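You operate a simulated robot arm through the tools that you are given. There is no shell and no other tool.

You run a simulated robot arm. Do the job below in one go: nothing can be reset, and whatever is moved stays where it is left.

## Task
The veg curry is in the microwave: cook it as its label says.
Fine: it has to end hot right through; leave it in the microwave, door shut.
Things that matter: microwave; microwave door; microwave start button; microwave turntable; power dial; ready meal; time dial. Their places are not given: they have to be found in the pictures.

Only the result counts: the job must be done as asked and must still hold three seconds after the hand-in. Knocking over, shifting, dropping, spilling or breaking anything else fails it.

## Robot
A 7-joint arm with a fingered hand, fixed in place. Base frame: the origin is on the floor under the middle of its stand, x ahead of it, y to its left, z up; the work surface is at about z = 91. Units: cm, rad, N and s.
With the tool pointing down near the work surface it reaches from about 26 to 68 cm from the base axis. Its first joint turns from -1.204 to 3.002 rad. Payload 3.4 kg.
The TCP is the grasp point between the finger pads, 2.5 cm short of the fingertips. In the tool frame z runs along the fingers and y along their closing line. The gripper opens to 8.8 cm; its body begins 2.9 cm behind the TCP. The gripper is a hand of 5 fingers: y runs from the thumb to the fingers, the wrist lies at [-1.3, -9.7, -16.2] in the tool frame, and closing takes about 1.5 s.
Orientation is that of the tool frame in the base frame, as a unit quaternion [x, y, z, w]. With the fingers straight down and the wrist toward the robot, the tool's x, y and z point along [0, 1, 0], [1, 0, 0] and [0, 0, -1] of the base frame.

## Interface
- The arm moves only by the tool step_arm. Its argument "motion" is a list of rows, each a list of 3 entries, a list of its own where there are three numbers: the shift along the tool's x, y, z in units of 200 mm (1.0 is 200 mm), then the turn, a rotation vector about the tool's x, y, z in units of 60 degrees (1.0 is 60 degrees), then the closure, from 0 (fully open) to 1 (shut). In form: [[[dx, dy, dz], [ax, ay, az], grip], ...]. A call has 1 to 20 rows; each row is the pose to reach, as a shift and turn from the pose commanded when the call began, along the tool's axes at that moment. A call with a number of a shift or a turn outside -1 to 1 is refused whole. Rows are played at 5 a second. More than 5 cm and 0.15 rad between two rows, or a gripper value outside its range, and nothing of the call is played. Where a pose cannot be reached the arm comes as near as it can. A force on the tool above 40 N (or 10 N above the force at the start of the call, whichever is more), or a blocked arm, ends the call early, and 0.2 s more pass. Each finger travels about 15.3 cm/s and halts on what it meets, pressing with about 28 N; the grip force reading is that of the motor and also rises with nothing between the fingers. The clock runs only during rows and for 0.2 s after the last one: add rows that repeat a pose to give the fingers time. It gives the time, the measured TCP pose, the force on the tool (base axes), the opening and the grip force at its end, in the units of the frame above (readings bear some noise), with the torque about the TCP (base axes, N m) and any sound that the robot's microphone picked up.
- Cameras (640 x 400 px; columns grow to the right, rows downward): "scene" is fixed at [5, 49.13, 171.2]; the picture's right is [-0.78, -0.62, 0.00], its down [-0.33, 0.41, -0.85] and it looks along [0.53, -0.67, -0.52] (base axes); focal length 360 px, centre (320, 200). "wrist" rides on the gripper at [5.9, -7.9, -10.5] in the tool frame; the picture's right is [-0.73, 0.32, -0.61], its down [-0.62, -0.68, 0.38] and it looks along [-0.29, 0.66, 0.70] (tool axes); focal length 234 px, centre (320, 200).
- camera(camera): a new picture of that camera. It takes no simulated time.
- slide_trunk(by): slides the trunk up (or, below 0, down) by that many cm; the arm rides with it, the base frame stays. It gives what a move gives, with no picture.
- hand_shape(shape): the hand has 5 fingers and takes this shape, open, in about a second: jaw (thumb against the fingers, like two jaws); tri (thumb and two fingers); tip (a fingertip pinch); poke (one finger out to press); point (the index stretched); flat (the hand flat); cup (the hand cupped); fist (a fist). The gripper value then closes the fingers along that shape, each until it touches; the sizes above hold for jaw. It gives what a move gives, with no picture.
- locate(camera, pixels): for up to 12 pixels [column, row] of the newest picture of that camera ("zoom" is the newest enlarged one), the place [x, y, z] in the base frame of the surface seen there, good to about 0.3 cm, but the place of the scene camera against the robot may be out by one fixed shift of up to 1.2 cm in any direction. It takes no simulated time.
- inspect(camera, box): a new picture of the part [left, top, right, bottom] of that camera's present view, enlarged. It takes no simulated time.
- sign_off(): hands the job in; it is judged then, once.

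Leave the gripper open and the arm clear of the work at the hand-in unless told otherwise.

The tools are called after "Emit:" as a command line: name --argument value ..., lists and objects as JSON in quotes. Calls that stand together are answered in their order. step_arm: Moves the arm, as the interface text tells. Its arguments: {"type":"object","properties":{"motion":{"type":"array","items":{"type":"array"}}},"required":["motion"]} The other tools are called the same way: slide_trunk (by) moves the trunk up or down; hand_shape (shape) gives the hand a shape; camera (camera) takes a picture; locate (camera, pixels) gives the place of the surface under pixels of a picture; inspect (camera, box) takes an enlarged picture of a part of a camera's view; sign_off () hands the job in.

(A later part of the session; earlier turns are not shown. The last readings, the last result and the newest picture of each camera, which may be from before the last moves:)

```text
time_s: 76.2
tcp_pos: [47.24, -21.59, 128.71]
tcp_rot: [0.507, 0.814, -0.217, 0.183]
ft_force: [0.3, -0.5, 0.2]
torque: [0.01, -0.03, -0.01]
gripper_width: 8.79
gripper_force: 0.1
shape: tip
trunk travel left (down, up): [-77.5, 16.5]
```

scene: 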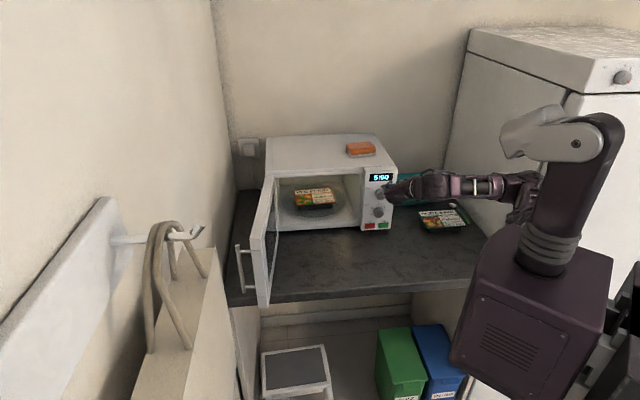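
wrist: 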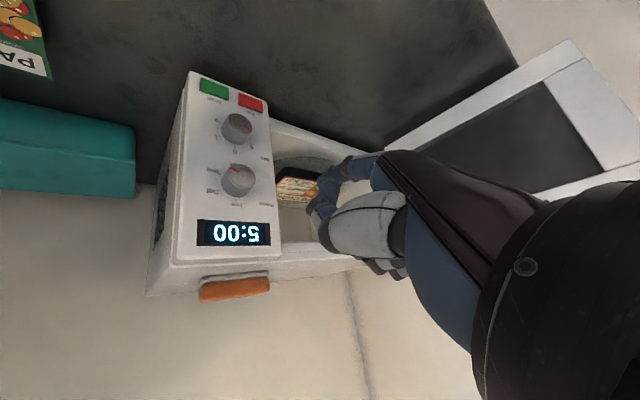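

Last part of the turn: fingers straight down, yaw +15°, going to about [52, -8, 133].

Emit:
step_arm --motion '[[[0.051, 0.075, -0.086], [-0.02, 0.09, 0.03], 0], [[0.101, 0.15, -0.172], [-0.039, 0.179, 0.06], 0], [[0.152, 0.225, -0.258], [-0.059, 0.269, 0.09], 0], [[0.203, 0.3, -0.343], [-0.079, 0.359, 0.121], 0], [[0.253, 0.375, -0.429], [-0.098, 0.448, 0.151], 0], [[0.304, 0.45, -0.515], [-0.118, 0.538, 0.181], 0], [[0.304, 0.45, -0.515], [-0.118, 0.538, 0.181], 0]]'

Emit:
camera --camera "wrist"

Emit:
camera --camera "scene"

```text
time_s: 77.8
tcp_pos: [52.07, -8.17, 132.81]
tcp_rot: [0.609, 0.793, -0.001, 0.001]
ft_force: [-0.1, -0.6, -0.3]
torque: [0.01, 0.01, -0.04]
gripper_width: 8.78
gripper_force: 0.0
shape: tip
trunk travel left (down, up): [-77.5, 16.5]
```

```text
taken
```

wrist: 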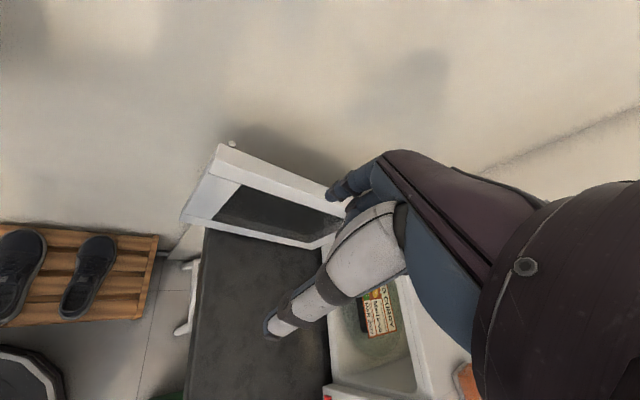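

```text
taken
```

scene: 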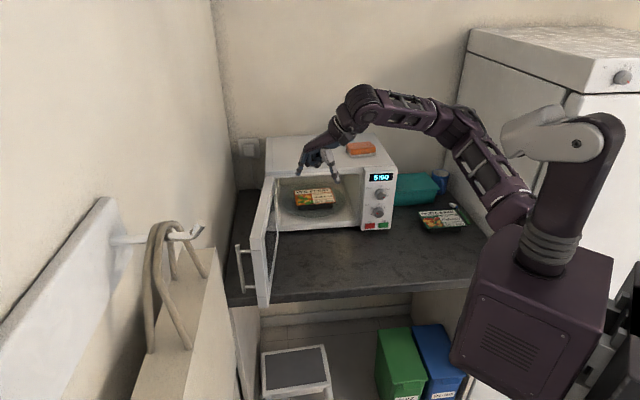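

Fingers point down now. The wrist view shows the door's top edge running from about (222, 150) to the right, with the handle's top knob at (232, 143). I'll enlarge and locate it.

Emit:
inspect --camera "wrist" --box '[160, 120, 360, 260]'

```text
2.86 times, centred on (260, 190) of wrist
```

zoom: 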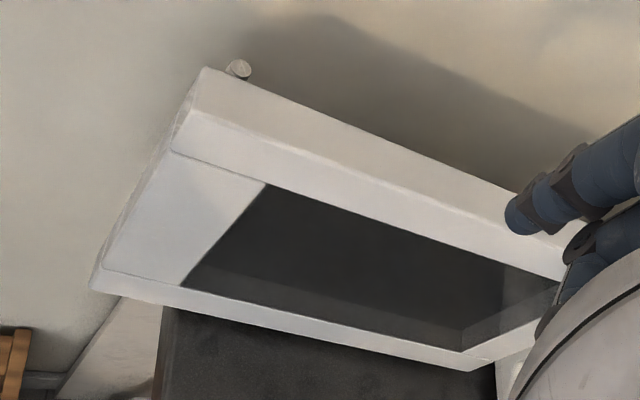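

Emit:
locate --camera "zoom" --pixels '[[205, 72], [195, 110], [180, 145], [240, 66], [300, 140], [320, 120], [285, 165], [400, 185], [420, 165], [390, 205], [500, 220], [140, 220]]'

```text
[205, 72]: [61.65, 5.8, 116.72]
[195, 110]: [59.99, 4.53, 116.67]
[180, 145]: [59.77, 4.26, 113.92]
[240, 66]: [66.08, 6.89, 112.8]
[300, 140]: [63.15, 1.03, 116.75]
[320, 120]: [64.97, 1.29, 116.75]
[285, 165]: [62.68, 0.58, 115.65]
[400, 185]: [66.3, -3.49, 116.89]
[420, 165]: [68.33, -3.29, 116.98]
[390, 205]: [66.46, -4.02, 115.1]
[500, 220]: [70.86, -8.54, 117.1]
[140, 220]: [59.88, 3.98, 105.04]
```

The door's top is at z = 116.8, its outer edge from [61.65, 5.8] to [68.3, -3.3] (open about 98°), handle top at [66.1, 6.9, 112.8]. I'll use the "jaw" hand to straddle the door top about 8 cm from the free edge: fingers outside, thumb inside. First moving above it with yaw 35°.

Emit:
hand_shape --shape "jaw"

Emit:
step_arm --motion '[[[0.024, 0.125, 0.0], [0, 0, -0.056], 0], [[0.047, 0.25, 0.05], [0, 0, -0.111], 0], [[0.07, 0.376, 0.13], [0, 0, -0.167], 0], [[0.094, 0.501, 0.23], [0, 0, -0.222], 0], [[0.118, 0.627, 0.33], [0, 0, -0.278], 0], [[0.141, 0.752, 0.44], [0, 0, -0.333], 0], [[0.141, 0.752, 0.44], [0, 0, -0.333], 0]]'

Emit:
camera --camera "wrist"

Emit:
camera --camera "scene"

```text
time_s: 78.7
tcp_pos: [52.15, -8.03, 132.79]
tcp_rot: [0.609, 0.793, -0.001, 0.002]
ft_force: [-0.1, 0.6, 1.1]
torque: [0.03, -0.03, 0.0]
gripper_width: 8.78
gripper_force: 0.0
shape: jaw
trunk travel left (down, up): [-77.5, 16.5]
```

```text
time_s: 80.3
tcp_pos: [65.55, -1.44, 123.67]
tcp_rot: [0.462, 0.887, -0.001, 0.001]
ft_force: [0.7, 0.4, 0.2]
torque: [0.0, 0.0, 0.01]
gripper_width: 8.8
gripper_force: 0.0
shape: jaw
trunk travel left (down, up): [-77.5, 16.5]
```

```text
taken
```

wrist: 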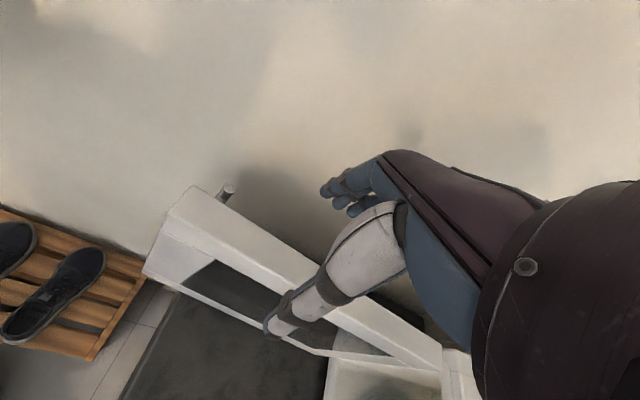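

```text
taken
```

scene: 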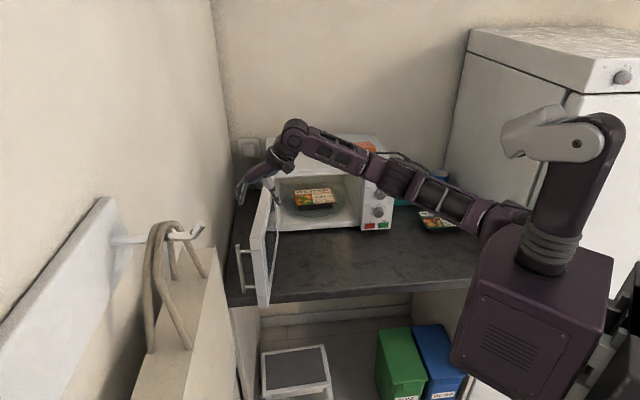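

The door top now lies between thumb (inside) and fingers (outside). Lowering 8.3 cm slowly so the fingertips get about 4 cm below the door's top edge.

Emit:
step_arm --motion '[[[0, 0, 0.08], [0, 0, 0], 0], [[0, 0, 0.16], [0, 0, 0], 0], [[0, 0, 0.23], [0, 0, 0], 0], [[0, 0, 0.29], [0, 0, 0], 0], [[0, 0, 0.34], [0, 0, 0], 0], [[0, 0, 0.38], [0, 0, 0], 0], [[0, 0, 0.415], [0, 0, 0], 0], [[0, 0, 0.415], [0, 0, 0], 0]]'

Emit:
camera --camera "wrist"

Emit:
inspect --camera "scene" --box '[220, 110, 380, 210]'

```text
time_s: 82.1
tcp_pos: [65.73, -1.28, 115.45]
tcp_rot: [0.461, 0.887, -0.001, 0.001]
ft_force: [0.3, 0.0, -0.7]
torque: [-0.03, 0.02, -0.02]
gripper_width: 8.76
gripper_force: 0.1
shape: jaw
trunk travel left (down, up): [-77.5, 16.5]
```

```text
taken
```

wrist: 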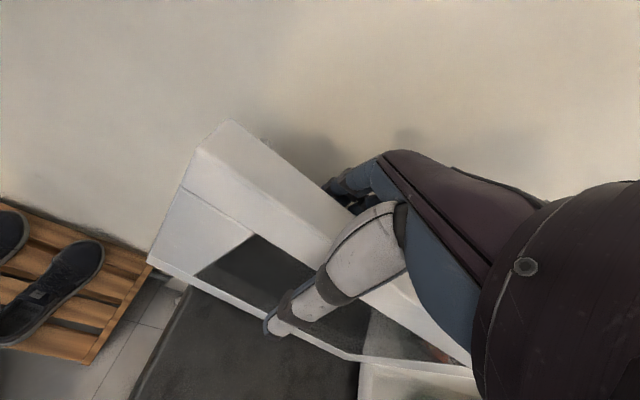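

```text
4.00 times, centred on (300, 160) of scene
```

zoom: 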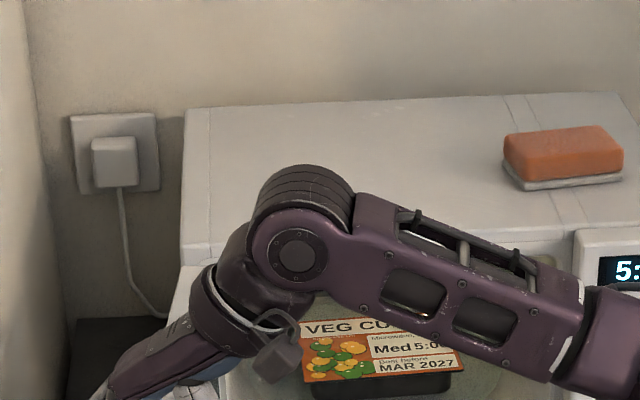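

The straddle is in place with no contact force. Now pulling: first taking up the slack, then following the door's arc by about 20°.

Emit:
step_arm --motion '[[[-0.003, -0.085, 0], [0, 0, 0], 0], [[-0.007, -0.15, 0], [0, 0, 0], 0], [[-0.02, -0.21, 0], [0, 0, -0.02], 0], [[-0.036, -0.274, 0], [0, 0, -0.042], 0], [[-0.05, -0.325, 0], [0, 0, -0.062], 0], [[-0.067, -0.375, 0], [0, 0, -0.083], 0], [[-0.09, -0.423, 0], [0, 0, -0.104], 0], [[-0.112, -0.47, 0], [0, 0, -0.125], 0], [[-0.136, -0.517, 0], [0, 0, -0.146], 0], [[-0.161, -0.563, 0], [0, 0, -0.167], 0], [[-0.161, -0.563, 0], [0, 0, -0.167], 0]]'

Emit:
camera --camera "wrist"

Emit:
camera --camera "scene"

```text
time_s: 84.5
tcp_pos: [58.34, -10.26, 115.42]
tcp_rot: [0.383, 0.924, -0.002, 0.0]
ft_force: [0.2, 0.4, -0.5]
torque: [0.0, -0.02, 0.0]
gripper_width: 8.79
gripper_force: 0.0
shape: jaw
trunk travel left (down, up): [-77.5, 16.5]
```

```text
taken
```

wrist: 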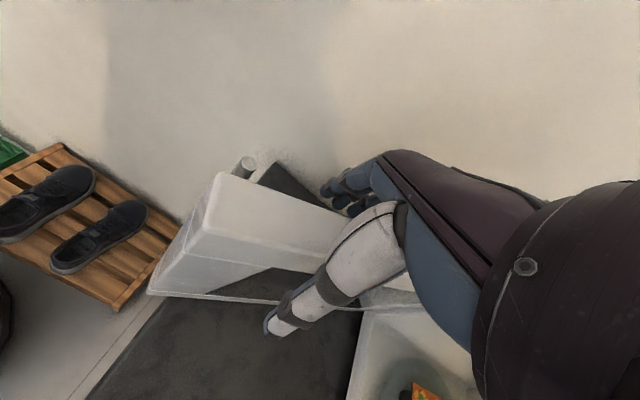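

```text
taken
```

scene: 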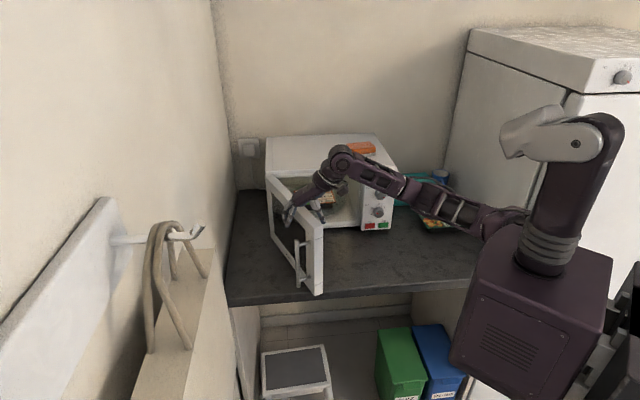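

The door is swinging with the hand freely. Measuring its new position along the top edge.

Emit:
locate --camera "wrist" --pixels '[[215, 178], [225, 200], [205, 205], [245, 165], [300, 215], [310, 235], [330, 225], [200, 230]]'

```text
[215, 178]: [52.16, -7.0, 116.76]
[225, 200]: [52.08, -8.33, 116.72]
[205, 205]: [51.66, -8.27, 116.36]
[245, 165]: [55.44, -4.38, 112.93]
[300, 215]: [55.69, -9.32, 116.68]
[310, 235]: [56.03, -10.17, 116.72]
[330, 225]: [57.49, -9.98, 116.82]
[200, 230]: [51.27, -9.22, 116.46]
```

The door has swung about 31° already (free end now near [51.7, -8.1]). Continuing along the arc for another 25°.

Emit:
step_arm --motion '[[[-0.03, -0.08, 0], [0, 0, -0.02], 0], [[-0.066, -0.156, 0], [0, 0, -0.04], 0], [[-0.105, -0.205, 0], [0, 0, -0.07], 0], [[-0.143, -0.254, 0], [0, 0, -0.09], 0], [[-0.18, -0.302, 0], [0, 0, -0.12], 0], [[-0.22, -0.351, 0], [0, 0, -0.15], 0], [[-0.273, -0.393, 0], [0, 0, -0.19], 0], [[-0.326, -0.435, 0], [0, 0, -0.23], 0], [[-0.379, -0.477, 0], [0, 0, -0.27], 0], [[-0.432, -0.519, 0], [0, 0, -0.3], 0], [[-0.432, -0.519, 0], [0, 0, -0.3], 0]]'

Emit:
camera --camera "wrist"

Emit:
camera --camera "scene"

```text
time_s: 86.9
tcp_pos: [57.26, -24.02, 115.46]
tcp_rot: [0.234, 0.972, -0.002, 0.0]
ft_force: [0.5, 0.9, 0.5]
torque: [-0.01, -0.01, 0.08]
gripper_width: 8.77
gripper_force: 0.1
shape: jaw
trunk travel left (down, up): [-77.5, 16.5]
```

```text
taken
```

wrist: 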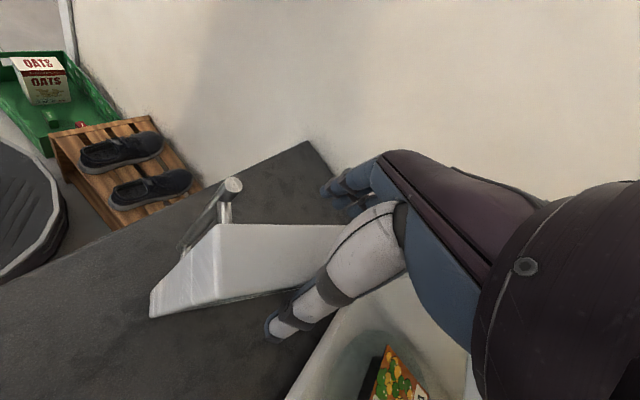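

```text
taken
```

scene: 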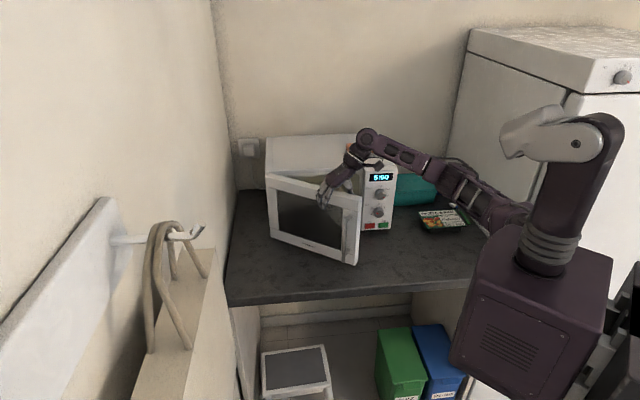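

The door is now well past half closed. Measuring again before leaving the straddle.

Emit:
locate --camera "wrist" --pixels '[[222, 230], [225, 285], [218, 260], [232, 185], [310, 230], [300, 275], [330, 240], [160, 300]]'

```text
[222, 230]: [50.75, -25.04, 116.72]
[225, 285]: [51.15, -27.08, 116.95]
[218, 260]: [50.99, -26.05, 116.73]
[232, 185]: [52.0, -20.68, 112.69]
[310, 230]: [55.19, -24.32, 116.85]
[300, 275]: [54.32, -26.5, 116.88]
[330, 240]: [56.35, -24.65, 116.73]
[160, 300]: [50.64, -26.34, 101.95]
```

The door is about 62° along, 36° from shut (handle at [52.0, -20.7]). I'll lift straight up out of the straddle, then swing the hand to the outer side, above the door.

Emit:
step_arm --motion '[[[0, 0, -0.1], [0, 0, 0], 0], [[0, 0, -0.2], [0, 0, 0], 0], [[0, 0, -0.34], [0, 0, 0], 0], [[0, 0, -0.34], [0, 0, 0], 0]]'

Emit:
step_arm --motion '[[[0.085, 0.053, -0.03], [0, 0, 0.119], 0], [[0.17, 0.105, -0.06], [0, 0, 0.238], 0], [[0.255, 0.158, -0.08], [0, 0, 0.357], 0], [[0.34, 0.211, -0.1], [0, 0, 0.476], 0], [[0.426, 0.264, -0.1], [0, 0, 0.595], 0], [[0.511, 0.316, -0.1], [0, 0, 0.714], 0], [[0.596, 0.369, -0.1], [0, 0, 0.833], 0], [[0.596, 0.369, -0.1], [0, 0, 0.833], 0]]'

Emit:
camera --camera "scene"

```text
time_s: 87.9
tcp_pos: [57.27, -24.07, 122.56]
tcp_rot: [0.234, 0.972, -0.002, 0.0]
ft_force: [-0.1, 0.7, 1.4]
torque: [-0.01, 0.0, 0.0]
gripper_width: 8.79
gripper_force: 0.1
shape: jaw
trunk travel left (down, up): [-77.5, 16.5]
```

```text
time_s: 89.7
tcp_pos: [50.01, -12.0, 124.24]
tcp_rot: [0.623, 0.782, -0.002, 0.001]
ft_force: [-0.3, -0.9, 1.1]
torque: [0.01, -0.03, -0.01]
gripper_width: 8.78
gripper_force: 0.2
shape: jaw
trunk travel left (down, up): [-77.5, 16.5]
```

```text
taken
```

scene: 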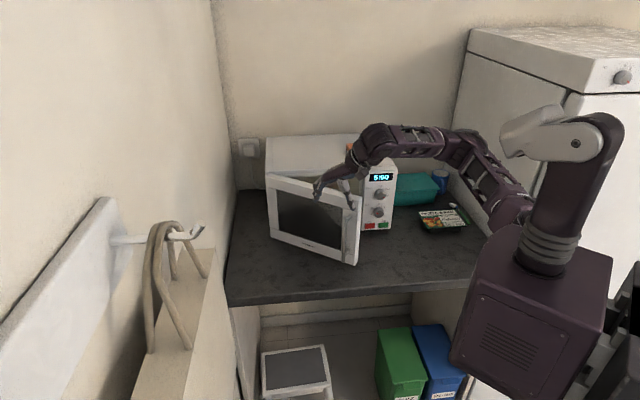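

Door unchanged. Now I'll turn the hand to point forward-down (pitch 45°) toward the microwave, closing the fingers into a beak, staying above the door.

Emit:
step_arm --motion '[[[0, 0, 0], [-0.077, -0.0386, 0.0929], 0.1], [[0, 0, 0], [-0.154, -0.077, 0.186], 0.3], [[0, 0, 0], [-0.231, -0.116, 0.279], 0.5], [[0, 0, 0], [-0.308, -0.154, 0.372], 0.7], [[0, 0, 0], [-0.386, -0.193, 0.464], 0.9], [[0, 0, 0], [-0.463, -0.231, 0.557], 1.0], [[0, 0, 0], [-0.54, -0.27, 0.65], 1.0], [[0, 0, 0], [-0.617, -0.308, 0.743], 1.0], [[0, 0, 0], [-0.694, -0.347, 0.836], 1.0], [[0, 0, 0], [-0.694, -0.347, 0.836], 1.0]]'

Emit:
camera --camera "wrist"

Emit:
camera --camera "scene"

```text
time_s: 91.9
tcp_pos: [47.98, -8.74, 126.78]
tcp_rot: [0.838, 0.39, 0.16, 0.346]
ft_force: [0.1, -0.9, -0.1]
torque: [-0.02, 0.03, -0.03]
gripper_width: 0.0
gripper_force: 28.1
shape: jaw
out of reach, approached as far as the arm can: row 8, 9, 10
trunk travel left (down, up): [-77.5, 16.5]
```

```text
taken
```

wrist: 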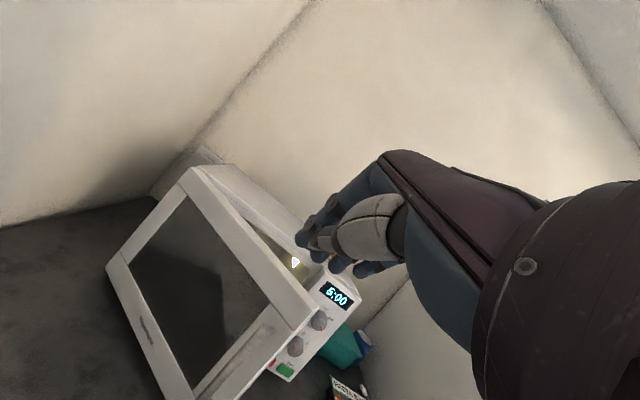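

```text
taken
```

scene: 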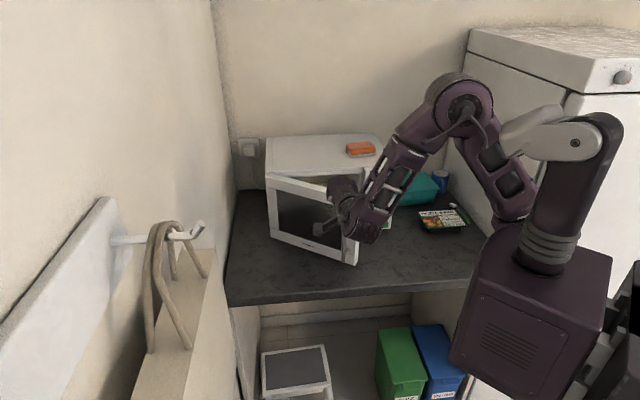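

The orientation is reached with fingers closed. Now advancing along the tool axis to a spot just outside the door's face, about 9 cm from its free edge, at z ≈ 110.

Emit:
step_arm --motion '[[[-0.005, -0.008, 0.125], [0, 0, 0], 1], [[-0.01, -0.017, 0.25], [0, 0, 0], 1], [[-0.015, -0.025, 0.375], [0, 0, 0], 1], [[-0.02, -0.034, 0.5], [0, 0, 0], 1], [[-0.024, -0.043, 0.625], [0, 0, 0], 1], [[-0.029, -0.051, 0.75], [0, 0, 0], 1], [[-0.034, -0.06, 0.87], [0, 0, 0], 1], [[-0.038, -0.068, 0.98], [0, 0, 0], 1], [[-0.038, -0.068, 0.98], [0, 0, 0], 1]]'

Emit:
camera --camera "wrist"

Emit:
camera --camera "scene"

```text
time_s: 93.9
tcp_pos: [47.55, -7.02, 124.05]
tcp_rot: [0.841, 0.384, 0.165, 0.343]
ft_force: [-0.4, -0.3, 0.3]
torque: [0.03, -0.01, 0.01]
gripper_width: 0.02
gripper_force: 27.9
shape: jaw
out of reach, approached as far as the arm can: row 1, 2, 3, 4, 5, 6, 7, 8, 9
trunk travel left (down, up): [-77.5, 16.5]
```

```text
taken
```

wrist: 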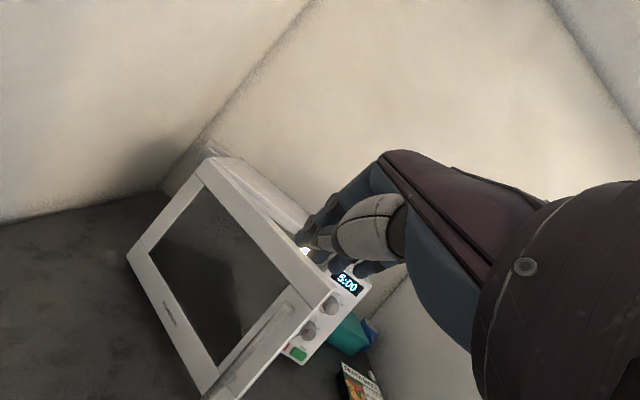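

```text
taken
```

scene: 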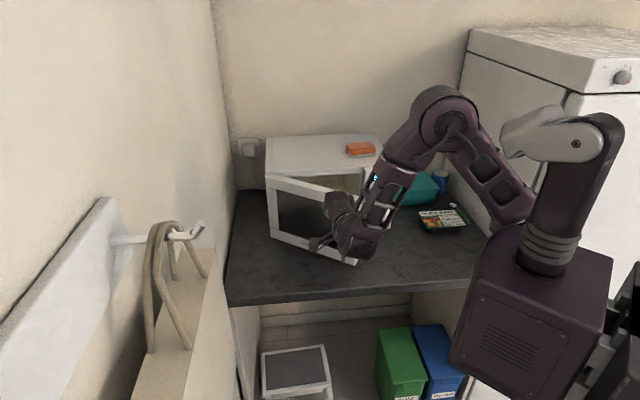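

The arm cannot get lower in this posture. Sliding the trunk down lowers the whole arm instead; first I'll test whether the hand can go outward at this height (it stays above the door).

Emit:
step_arm --motion '[[[-0.014, 0.087, 0.086], [0, 0, 0], 1], [[-0.028, 0.173, 0.171], [0, 0, 0], 1], [[-0.042, 0.26, 0.257], [0, 0, 0], 1], [[-0.057, 0.347, 0.342], [0, 0, 0], 1], [[-0.071, 0.433, 0.428], [0, 0, 0], 1], [[-0.085, 0.52, 0.5135], [0, 0, 0], 1], [[-0.085, 0.52, 0.5135], [0, 0, 0], 1]]'

Emit:
camera --camera "scene"

```text
time_s: 95.5
tcp_pos: [63.19, -15.69, 127.48]
tcp_rot: [0.836, 0.394, 0.161, 0.348]
ft_force: [0.4, -0.6, 0.0]
torque: [0.0, 0.0, 0.01]
gripper_width: 0.01
gripper_force: 27.9
shape: jaw
out of reach, approached as far as the arm can: row 1, 2, 3, 4, 5, 6, 7
trunk travel left (down, up): [-77.5, 16.5]
```

```text
taken
```

scene: 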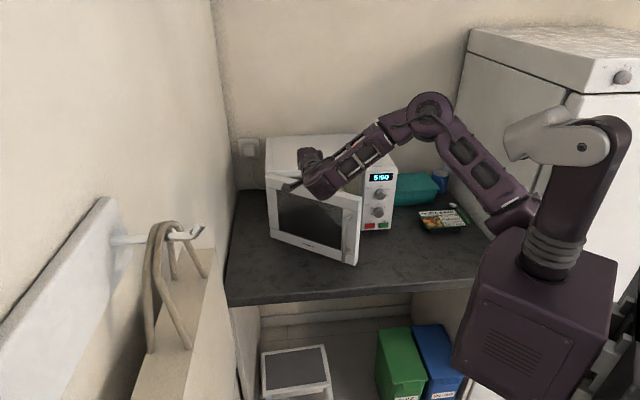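

That posture reaches farther out ([63, -16]). Lowering the trunk by 16 cm brings the closed hand down in front of the door's outer face (the hand is about 6 cm outside it).

Emit:
slide_trunk --by -16

Emit:
camera --camera "scene"

Emit:
camera --camera "wrist"

```text
time_s: 97.3
tcp_pos: [63.77, -16.17, 110.96]
tcp_rot: [0.837, 0.395, 0.161, 0.344]
ft_force: [-0.4, -0.1, -0.4]
torque: [-0.03, 0.0, -0.03]
gripper_width: 0.0
gripper_force: 27.5
shape: jaw
trunk travel left (down, up): [-61.5, 32.5]
```

```text
taken
```

scene: 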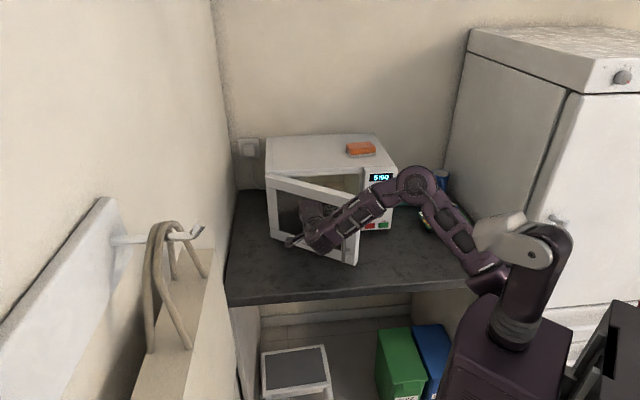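

```text
taken
```

wrist: 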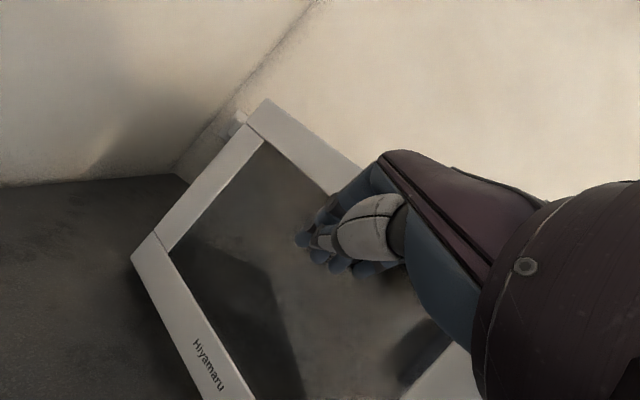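

The beak is in front of the door glass with no contact. Now pushing the door along its arc toward the microwave, in small steps.

Emit:
step_arm --motion '[[[-0.07, -0.024, -0.023], [0, 0, 0], 1], [[-0.139, -0.048, -0.047], [0, 0, 0], 1], [[-0.2, -0.024, -0.023], [0, 0, 0], 1], [[-0.261, 0.0, 0.0], [0, 0, 0], 1], [[-0.322, 0.025, 0.025], [0, 0, 0], 1], [[-0.384, 0.05, 0.05], [0, 0, 0], 1], [[-0.444, 0.084, 0.084], [0, 0, 0], 1], [[-0.503, 0.118, 0.117], [0, 0, 0], 1], [[-0.563, 0.151, 0.15], [0, 0, 0], 1], [[-0.622, 0.185, 0.184], [0, 0, 0], 1], [[-0.622, 0.185, 0.184], [0, 0, 0], 1]]'

Emit:
camera --camera "scene"

Emit:
camera --camera "wrist"

```text
time_s: 99.7
tcp_pos: [60.31, -29.43, 111.23]
tcp_rot: [0.837, 0.395, 0.16, 0.344]
ft_force: [0.2, 0.5, -0.2]
torque: [0.04, 0.0, -0.01]
gripper_width: 0.0
gripper_force: 28.4
shape: jaw
out of reach, approached as far as the arm can: row 1, 2, 3, 4, 5, 6, 7, 8, 9, 10, 11
trunk travel left (down, up): [-61.5, 32.5]
```

```text
taken
```

scene: 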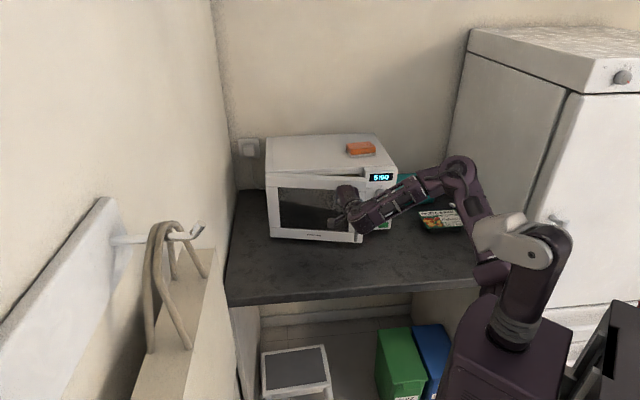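

```text
taken
```

wrist: 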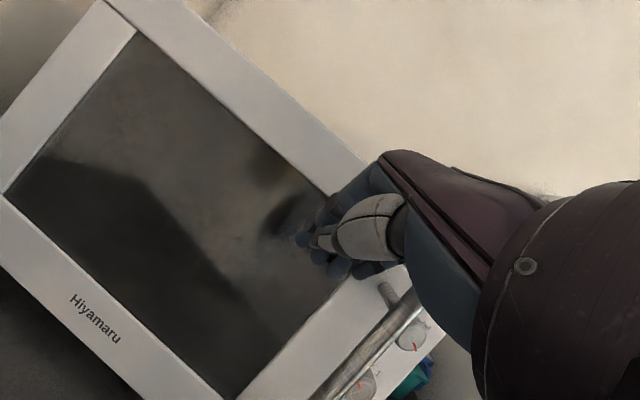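

The door is almost shut. Continuing the push toward the closed position with 1 cm steps.

Emit:
step_arm --motion '[[[-0.018, 0.036, 0.036], [0, 0, 0], 1], [[-0.037, 0.072, 0.071], [0, 0, 0], 1], [[-0.055, 0.108, 0.107], [0, 0, 0], 1], [[-0.074, 0.145, 0.143], [0, 0, 0], 1], [[-0.092, 0.181, 0.179], [0, 0, 0], 1], [[-0.111, 0.218, 0.215], [0, 0, 0], 1], [[-0.111, 0.218, 0.215], [0, 0, 0], 1]]'

Emit:
camera --camera "scene"

Emit:
camera --camera "wrist"

```text
time_s: 101.3
tcp_pos: [63.54, -34.73, 111.47]
tcp_rot: [0.836, 0.394, 0.16, 0.346]
ft_force: [-9.8, 12.8, -2.5]
torque: [0.16, 0.13, 0.08]
gripper_width: 0.01
gripper_force: 27.8
shape: jaw
trunk travel left (down, up): [-61.5, 32.5]
```

```text
taken
```

scene: 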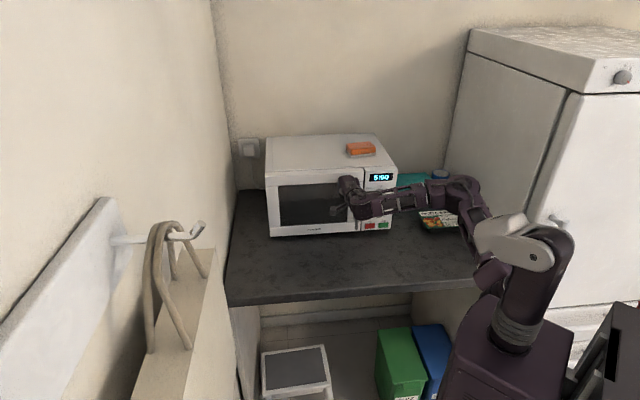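

```text
taken
```

wrist: 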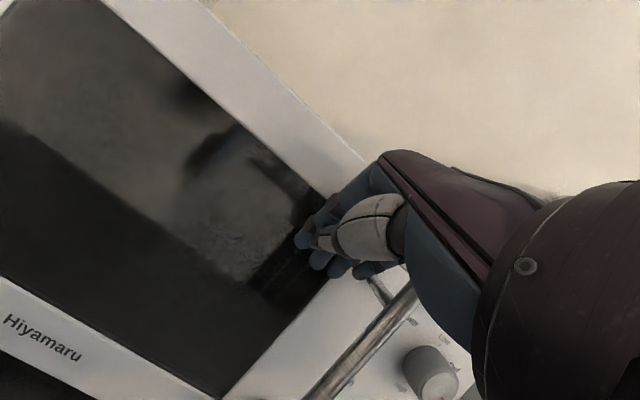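

The hand now feels about 16 N back along the door normal, so the door has met its frame. A small extra push (0.6 cm) to be sure it latches, then checking closely.

Emit:
step_arm --motion '[[[-0.001, 0.01, 0.01], [0, 0, 0], 1], [[-0.003, 0.021, 0.021], [0, 0, 0], 1], [[-0.003, 0.021, 0.021], [0, 0, 0], 1]]'

Emit:
inspect --camera "scene" --box '[255, 125, 415, 245]'

```text
time_s: 102.1
tcp_pos: [63.63, -34.74, 111.75]
tcp_rot: [0.836, 0.394, 0.161, 0.347]
ft_force: [-21.0, 24.9, -5.6]
torque: [0.38, 0.27, 0.07]
gripper_width: 0.0
gripper_force: 28.1
shape: jaw
trunk travel left (down, up): [-61.5, 32.5]
```

```text
3.33 times, centred on (335, 185) of scene
```

zoom: 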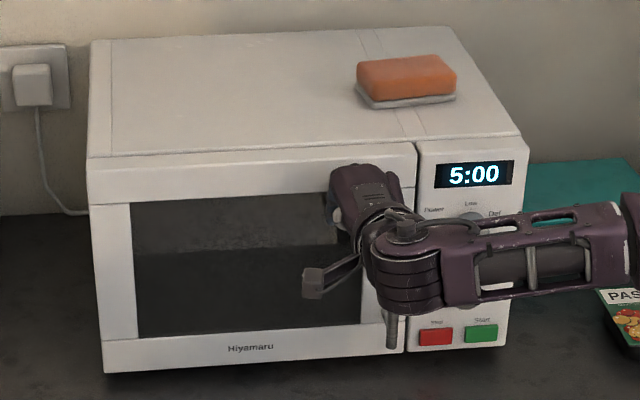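

The door looks flush and no longer gives (33 N, no movement). Backing off 10 cm and checking that it stays shut.

Emit:
step_arm --motion '[[[0.005, -0.04, -0.04], [0, 0, 0], 1], [[0.014, -0.11, -0.11], [0, 0, 0], 1], [[0.028, -0.2, -0.2], [0, 0, 0], 1], [[0.038, -0.28, -0.275], [0, 0, 0], 1], [[0.048, -0.351, -0.347], [0, 0, 0], 1], [[0.048, -0.351, -0.347], [0, 0, 0], 1]]'

Emit:
camera --camera "scene"

Emit:
inspect --camera "scene" --box '[255, 125, 415, 245]'

Emit:
camera --camera "wrist"

```text
time_s: 103.5
tcp_pos: [59.75, -30.17, 112.1]
tcp_rot: [0.837, 0.395, 0.16, 0.342]
ft_force: [-0.2, -0.2, -0.1]
torque: [0.02, 0.0, -0.03]
gripper_width: 0.01
gripper_force: 27.5
shape: jaw
out of reach, approached as far as the arm can: row 4, 5, 6
trunk travel left (down, up): [-61.5, 32.5]
```

```text
taken
```

scene: 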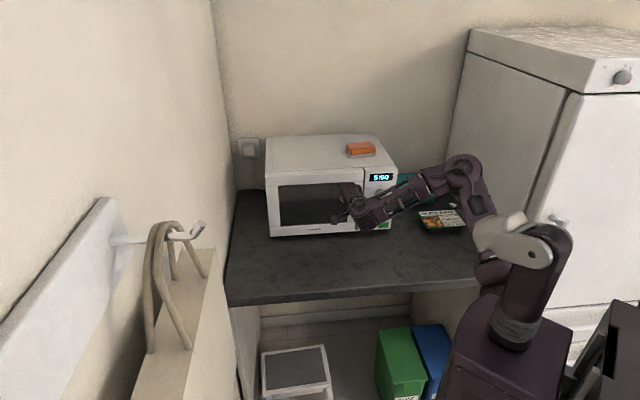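

```text
3.33 times, centred on (335, 185) of scene
```

zoom: 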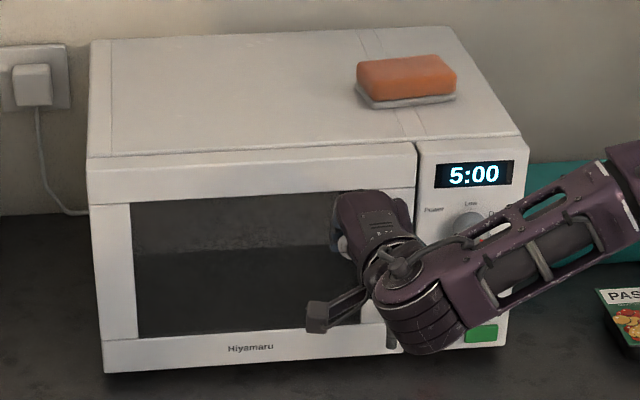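

```text
taken
```

wrist: 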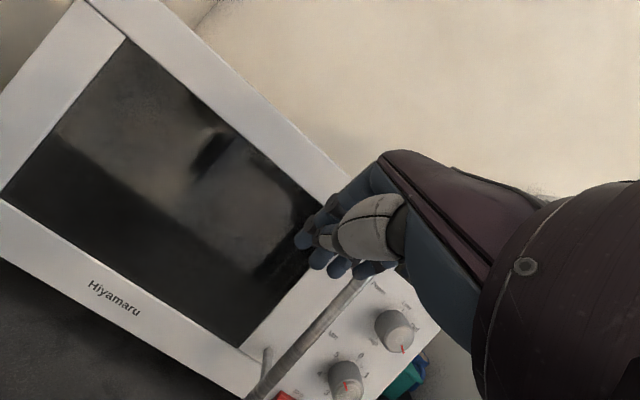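

The door stays shut, flush with the panel, display 5:00. Next is the Start button, centre at about [53.0, -47.3, 94.5]. I'll pitch the hand down a little and retreat to open space, then take the "poke" shape.

Emit:
step_arm --motion '[[[-0.05, -0.034, -0.057], [0.055, 0, 0], 1], [[-0.1, -0.067, -0.113], [0.11, 0, 0], 1], [[-0.151, -0.101, -0.17], [0.167, 0, 0], 1], [[-0.201, -0.135, -0.227], [0.222, 0, 0], 1], [[-0.252, -0.168, -0.283], [0.278, 0, 0], 1], [[-0.302, -0.202, -0.34], [0.333, 0, 0], 1], [[-0.302, -0.202, -0.34], [0.333, 0, 0], 1]]'

Emit:
hand_shape --shape "poke"

Emit:
camera --camera "scene"

Emit:
camera --camera "wrist"

```text
time_s: 105.1
tcp_pos: [49.93, -29.86, 114.22]
tcp_rot: [0.884, 0.415, 0.089, 0.194]
ft_force: [0.0, -0.2, 0.0]
torque: [0.02, -0.01, 0.0]
gripper_width: 0.03
gripper_force: 27.4
shape: jaw
trunk travel left (down, up): [-61.5, 32.5]
```

```text
time_s: 106.0
tcp_pos: [49.97, -29.88, 114.28]
tcp_rot: [0.884, 0.415, 0.09, 0.195]
ft_force: [0.4, 0.8, 0.2]
torque: [0.0, -0.02, -0.02]
gripper_width: 0.0
gripper_force: 0.1
shape: poke
trunk travel left (down, up): [-61.5, 32.5]
```

```text
taken
```

scene: 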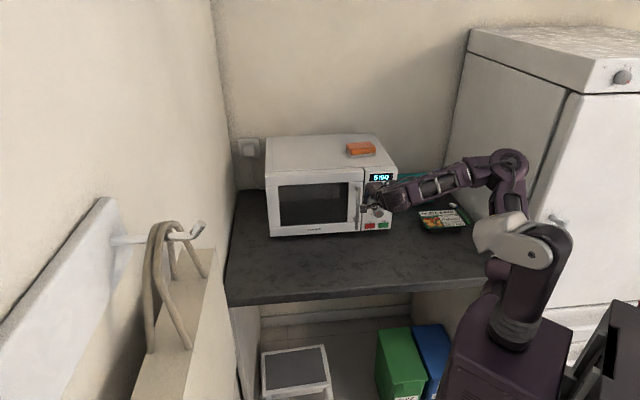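

```text
taken
```

wrist: 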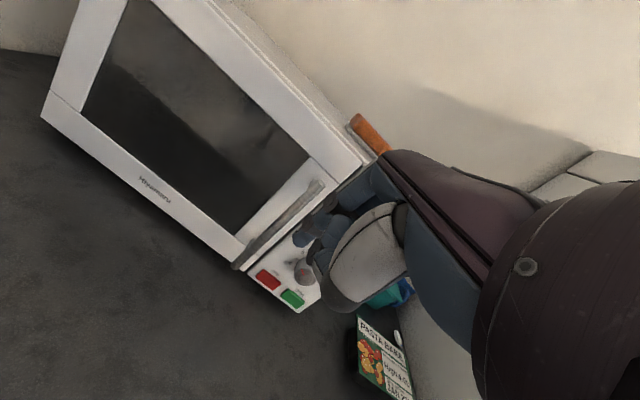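

Reached; the wrist view shows Stop at (268, 279) and Start at (292, 298). I'll enlarge and locate the Start button, and check the door face against the panel.

Emit:
inspect --camera "wrist" --box '[230, 230, 350, 320]'

```text
4.44 times, centred on (290, 275) of wrist
```

zoom: 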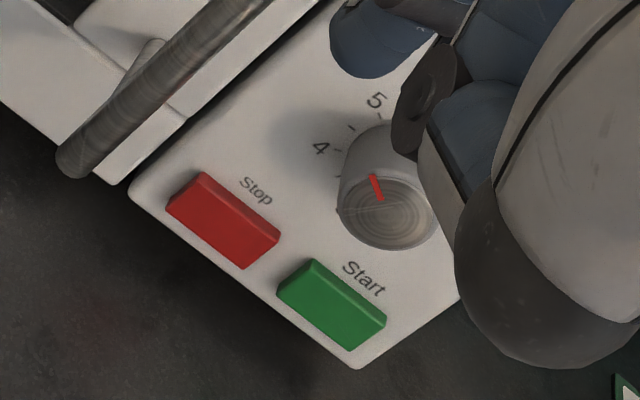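

Emit:
locate --camera "zoom" --pixels '[[330, 308], [300, 285], [360, 325], [290, 295], [350, 340], [315, 270], [380, 325], [160, 155], [150, 145], [205, 85], [225, 215], [180, 200]]'

```text
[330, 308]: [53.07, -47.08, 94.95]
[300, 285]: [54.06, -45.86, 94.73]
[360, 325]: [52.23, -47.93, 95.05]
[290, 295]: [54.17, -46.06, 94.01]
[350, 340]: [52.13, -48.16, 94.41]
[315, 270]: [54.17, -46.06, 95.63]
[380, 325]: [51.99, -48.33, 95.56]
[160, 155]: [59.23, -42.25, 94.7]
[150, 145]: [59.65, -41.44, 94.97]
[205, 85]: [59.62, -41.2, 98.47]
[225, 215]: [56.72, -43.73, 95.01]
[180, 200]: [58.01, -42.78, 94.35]
```

Start is centred at about [53.1, -47.1, 94.9]; the door face and the panel face lie in the same plane (a ≈ -71.4), so the door is fully shut. Before lowering the trunk further I'll check the clearance of the upper arm to the counter's front corner.

Emit:
locate --camera "scene" --pixels '[[480, 285], [470, 288], [490, 275], [485, 262], [497, 235], [505, 200], [510, 160], [480, 240], [520, 330], [475, 270], [440, 290], [500, 300]]'

Emit:
inspect --camera "scene" --box '[400, 140, 600, 340]'

```text
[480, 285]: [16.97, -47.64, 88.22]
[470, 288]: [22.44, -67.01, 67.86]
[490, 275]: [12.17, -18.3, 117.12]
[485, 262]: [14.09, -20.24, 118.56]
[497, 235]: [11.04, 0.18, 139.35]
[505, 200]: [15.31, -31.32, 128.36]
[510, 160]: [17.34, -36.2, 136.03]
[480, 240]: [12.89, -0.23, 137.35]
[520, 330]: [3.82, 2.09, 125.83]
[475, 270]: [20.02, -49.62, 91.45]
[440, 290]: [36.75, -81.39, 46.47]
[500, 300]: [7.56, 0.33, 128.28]
```

```text
2.00 times, centred on (500, 240) of scene
```

zoom: 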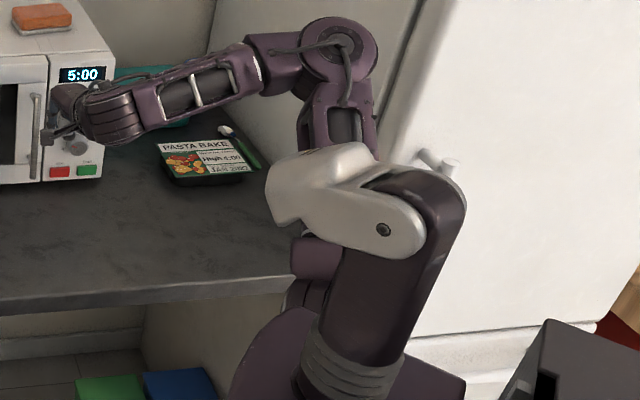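

The elbow sits 37 cm above the counter and the other links are in front of its edge, so another 16 cm down is safe. Lowering the trunk.

Emit:
slide_trunk --by -16

Emit:
camera --camera "scene"

```text
time_s: 107.9
tcp_pos: [50.06, -29.89, 98.21]
tcp_rot: [0.884, 0.416, 0.091, 0.194]
ft_force: [0.4, 0.2, -0.4]
torque: [0.03, 0.02, -0.02]
gripper_width: 0.0
gripper_force: 0.1
shape: poke
trunk travel left (down, up): [-45.5, 48.5]
```

```text
taken
```

scene: 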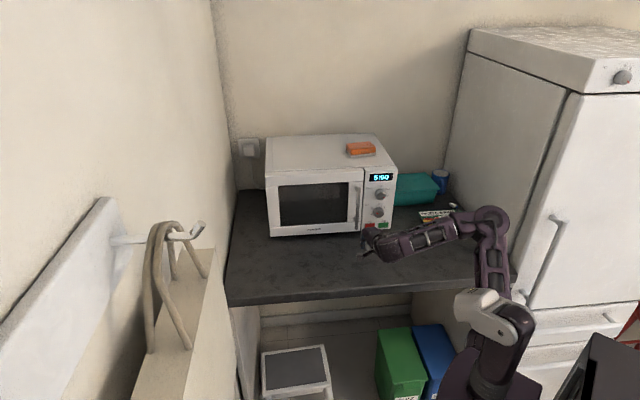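

All clear. Now moving to the pre-press pose: fingertip about 2.5 cm in front of the right half of the Start button, pitch 45°.

Emit:
step_arm --motion '[[[-0.076, 0.046, 0.02], [-0.042, 0, 0], 0], [[-0.151, 0.092, 0.05], [-0.083, 0, 0], 0], [[-0.227, 0.137, 0.09], [-0.125, 0, 0], 0], [[-0.302, 0.183, 0.13], [-0.167, 0, 0], 0], [[-0.378, 0.229, 0.175], [-0.208, 0, 0], 0], [[-0.453, 0.275, 0.22], [-0.25, 0, 0], 0], [[-0.529, 0.32, 0.27], [-0.292, 0, 0], 0], [[-0.604, 0.366, 0.318], [-0.333, 0, 0], 0], [[-0.604, 0.366, 0.318], [-0.333, 0, 0], 0]]'

Emit:
camera --camera "wrist"

Emit:
inspect --camera "scene" --box '[350, 150, 510, 270]'

```text
time_s: 109.9
tcp_pos: [49.28, -45.17, 95.47]
tcp_rot: [0.837, 0.393, 0.16, 0.346]
ft_force: [-0.2, -1.1, -0.1]
torque: [-0.03, 0.0, -0.01]
gripper_width: 0.01
gripper_force: 0.0
shape: poke
out of reach, approached as far as the arm can: row 2, 3, 4, 5
trunk travel left (down, up): [-45.5, 48.5]
```

```text
taken
```

wrist: 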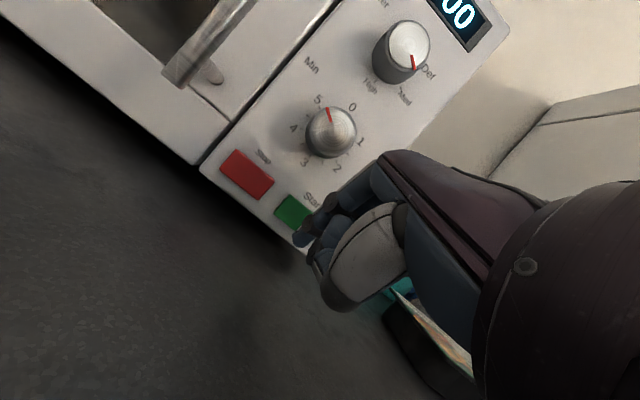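

```text
3.33 times, centred on (430, 210) of scene
```

zoom: 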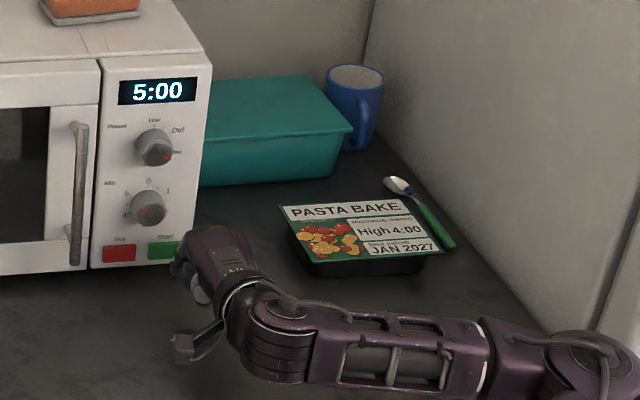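

The fingertip is in front of Start at about (300, 235). Checking where elbow and forearm are before pressing.

Emit:
camera --camera "scene"

Emit:
locate --camera "scene" --pixels '[[415, 262], [430, 262], [445, 258], [465, 262], [480, 262], [500, 262], [512, 258], [515, 250], [402, 250], [395, 248], [390, 255], [378, 228]]'

Emit:
inspect --camera "wrist" --box '[220, 140, 380, 270]'

```text
taken
```

scene: 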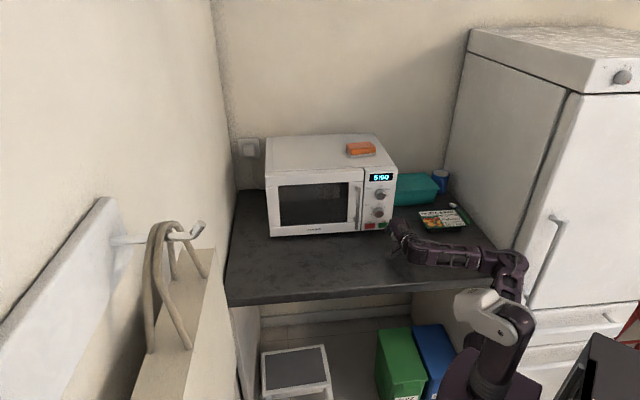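

```text
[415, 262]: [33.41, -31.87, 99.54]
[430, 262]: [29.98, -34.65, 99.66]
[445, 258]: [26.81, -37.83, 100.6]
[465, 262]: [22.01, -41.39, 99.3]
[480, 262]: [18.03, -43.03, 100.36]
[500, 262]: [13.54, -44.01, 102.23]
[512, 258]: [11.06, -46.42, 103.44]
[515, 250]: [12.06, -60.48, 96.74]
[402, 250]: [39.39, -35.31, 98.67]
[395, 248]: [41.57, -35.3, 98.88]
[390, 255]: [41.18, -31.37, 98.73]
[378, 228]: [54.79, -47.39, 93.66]
```

```text
3.08 times, centred on (300, 205) of wrist
```

zoom: 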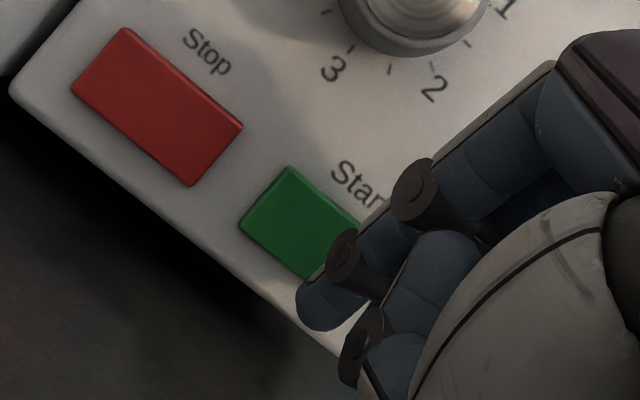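

The arm is clear of the counter, fingertip at button height about 2.6 cm away. Pressing forward slowly along the panel normal.

Emit:
step_arm --motion '[[[-0.0046, 0.035, 0.035], [0, 0, 0], 0], [[-0.0092, 0.071, 0.07], [0, 0, 0], 0], [[-0.0115, 0.089, 0.0875], [0, 0, 0], 0], [[-0.0129, 0.099, 0.098], [0, 0, 0], 0], [[-0.0143, 0.11, 0.1085], [0, 0, 0], 0], [[-0.0143, 0.11, 0.1085], [0, 0, 0], 0]]'

Emit:
inspect --camera "scene" --box '[350, 160, 430, 240]'

Emit:
inspect --camera "wrist" --box '[220, 140, 380, 270]'

```text
time_s: 111.3
tcp_pos: [51.35, -47.04, 95.79]
tcp_rot: [0.836, 0.394, 0.16, 0.346]
ft_force: [-9.7, 10.9, 0.1]
torque: [0.16, 0.11, 0.08]
gripper_width: 0.0
gripper_force: 0.2
shape: poke
trunk travel left (down, up): [-45.5, 48.5]
heard: click
```

```text
5.00 times, centred on (390, 200) of scene
```

zoom: 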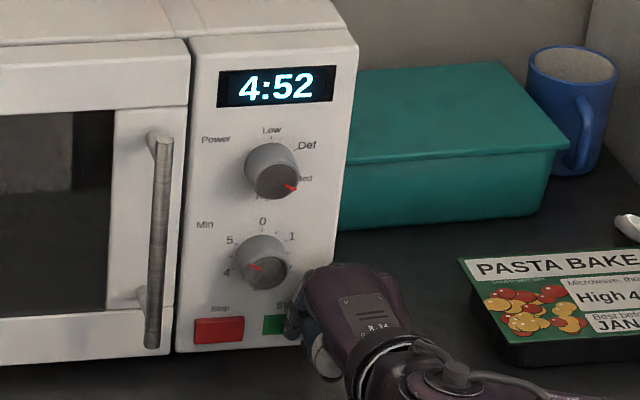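

```text
3.08 times, centred on (300, 205) of wrist
```

zoom: 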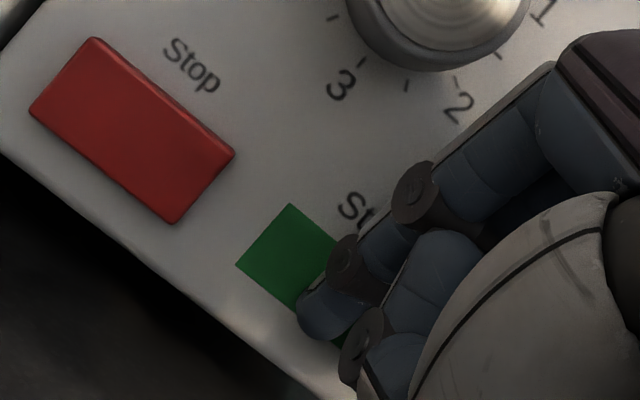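

A click was heard and the display counts down (4:52) – the microwave is running, faster than the clock. Withdrawing straight back from the button.

Emit:
step_arm --motion '[[[0.004, -0.035, -0.035], [0, 0, 0], 0], [[0.009, -0.08, -0.08], [0, 0, 0], 0], [[0.014, -0.13, -0.13], [0, 0, 0], 0], [[0.018, -0.18, -0.18], [0, 0, 0], 0], [[0.022, -0.18, -0.24], [0, 0, 0], 0], [[0.022, -0.18, -0.24], [0, 0, 0], 0]]'

Emit:
inspect --camera "scene" --box '[350, 160, 430, 240]'

Emit:
camera --camera "scene"

```text
time_s: 112.7
tcp_pos: [47.33, -43.33, 96.42]
tcp_rot: [0.837, 0.394, 0.161, 0.345]
ft_force: [-0.9, 0.3, 0.1]
torque: [0.01, 0.02, 0.0]
gripper_width: 0.0
gripper_force: 0.1
shape: poke
trunk travel left (down, up): [-45.5, 48.5]
```

```text
5.00 times, centred on (390, 200) of scene
```

zoom: 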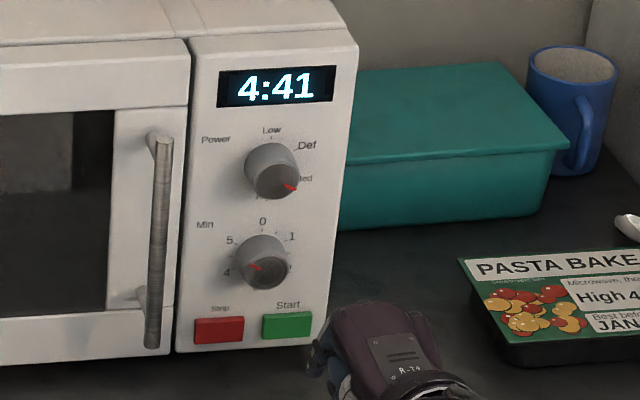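

```text
taken
```

scene: 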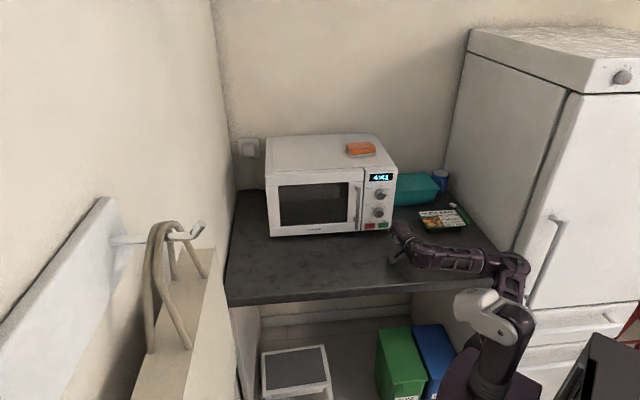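

The countdown runs about eight times fast (4:41 left, so about 35 s to wait). Meanwhile I'll draw the hand further back from the microwave.

Emit:
step_arm --motion '[[[0.02, -0.048, -0.088], [0.055, 0, 0], 0], [[0.042, -0.096, -0.177], [0.11, 0, 0], 0], [[0.062, -0.144, -0.265], [0.167, 0, 0], 0], [[0.083, -0.192, -0.353], [0.222, 0, 0], 0], [[0.104, -0.24, -0.442], [0.278, 0, 0], 0], [[0.125, -0.288, -0.53], [0.333, 0, 0], 0], [[0.125, -0.288, -0.53], [0.333, 0, 0], 0]]'

Emit:
slide_trunk --by 24

Emit:
camera --camera "scene"

```text
time_s: 114.3
tcp_pos: [40.26, -33.93, 99.94]
tcp_rot: [0.884, 0.416, 0.089, 0.194]
ft_force: [-0.5, -0.3, 0.1]
torque: [-0.01, -0.03, -0.01]
gripper_width: 0.0
gripper_force: 0.1
shape: poke
out of reach, approached as far as the arm can: row 1, 2, 3
trunk travel left (down, up): [-45.5, 48.5]
```

```text
time_s: 116.8
tcp_pos: [40.07, -33.93, 124.14]
tcp_rot: [0.884, 0.415, 0.089, 0.194]
ft_force: [-0.3, 0.8, 0.8]
torque: [-0.01, -0.03, 0.01]
gripper_width: 0.0
gripper_force: 0.0
shape: poke
trunk travel left (down, up): [-69.5, 24.5]
```

```text
taken
```

scene: 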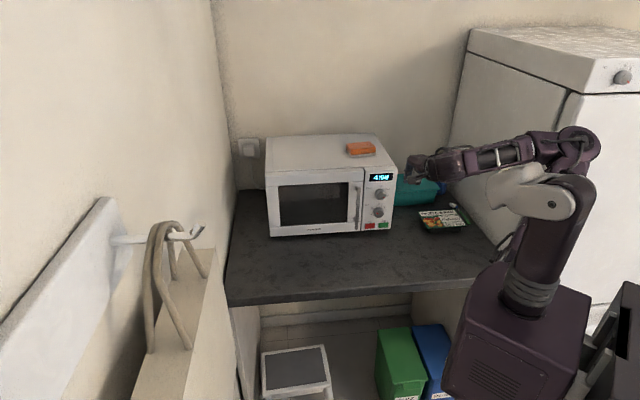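

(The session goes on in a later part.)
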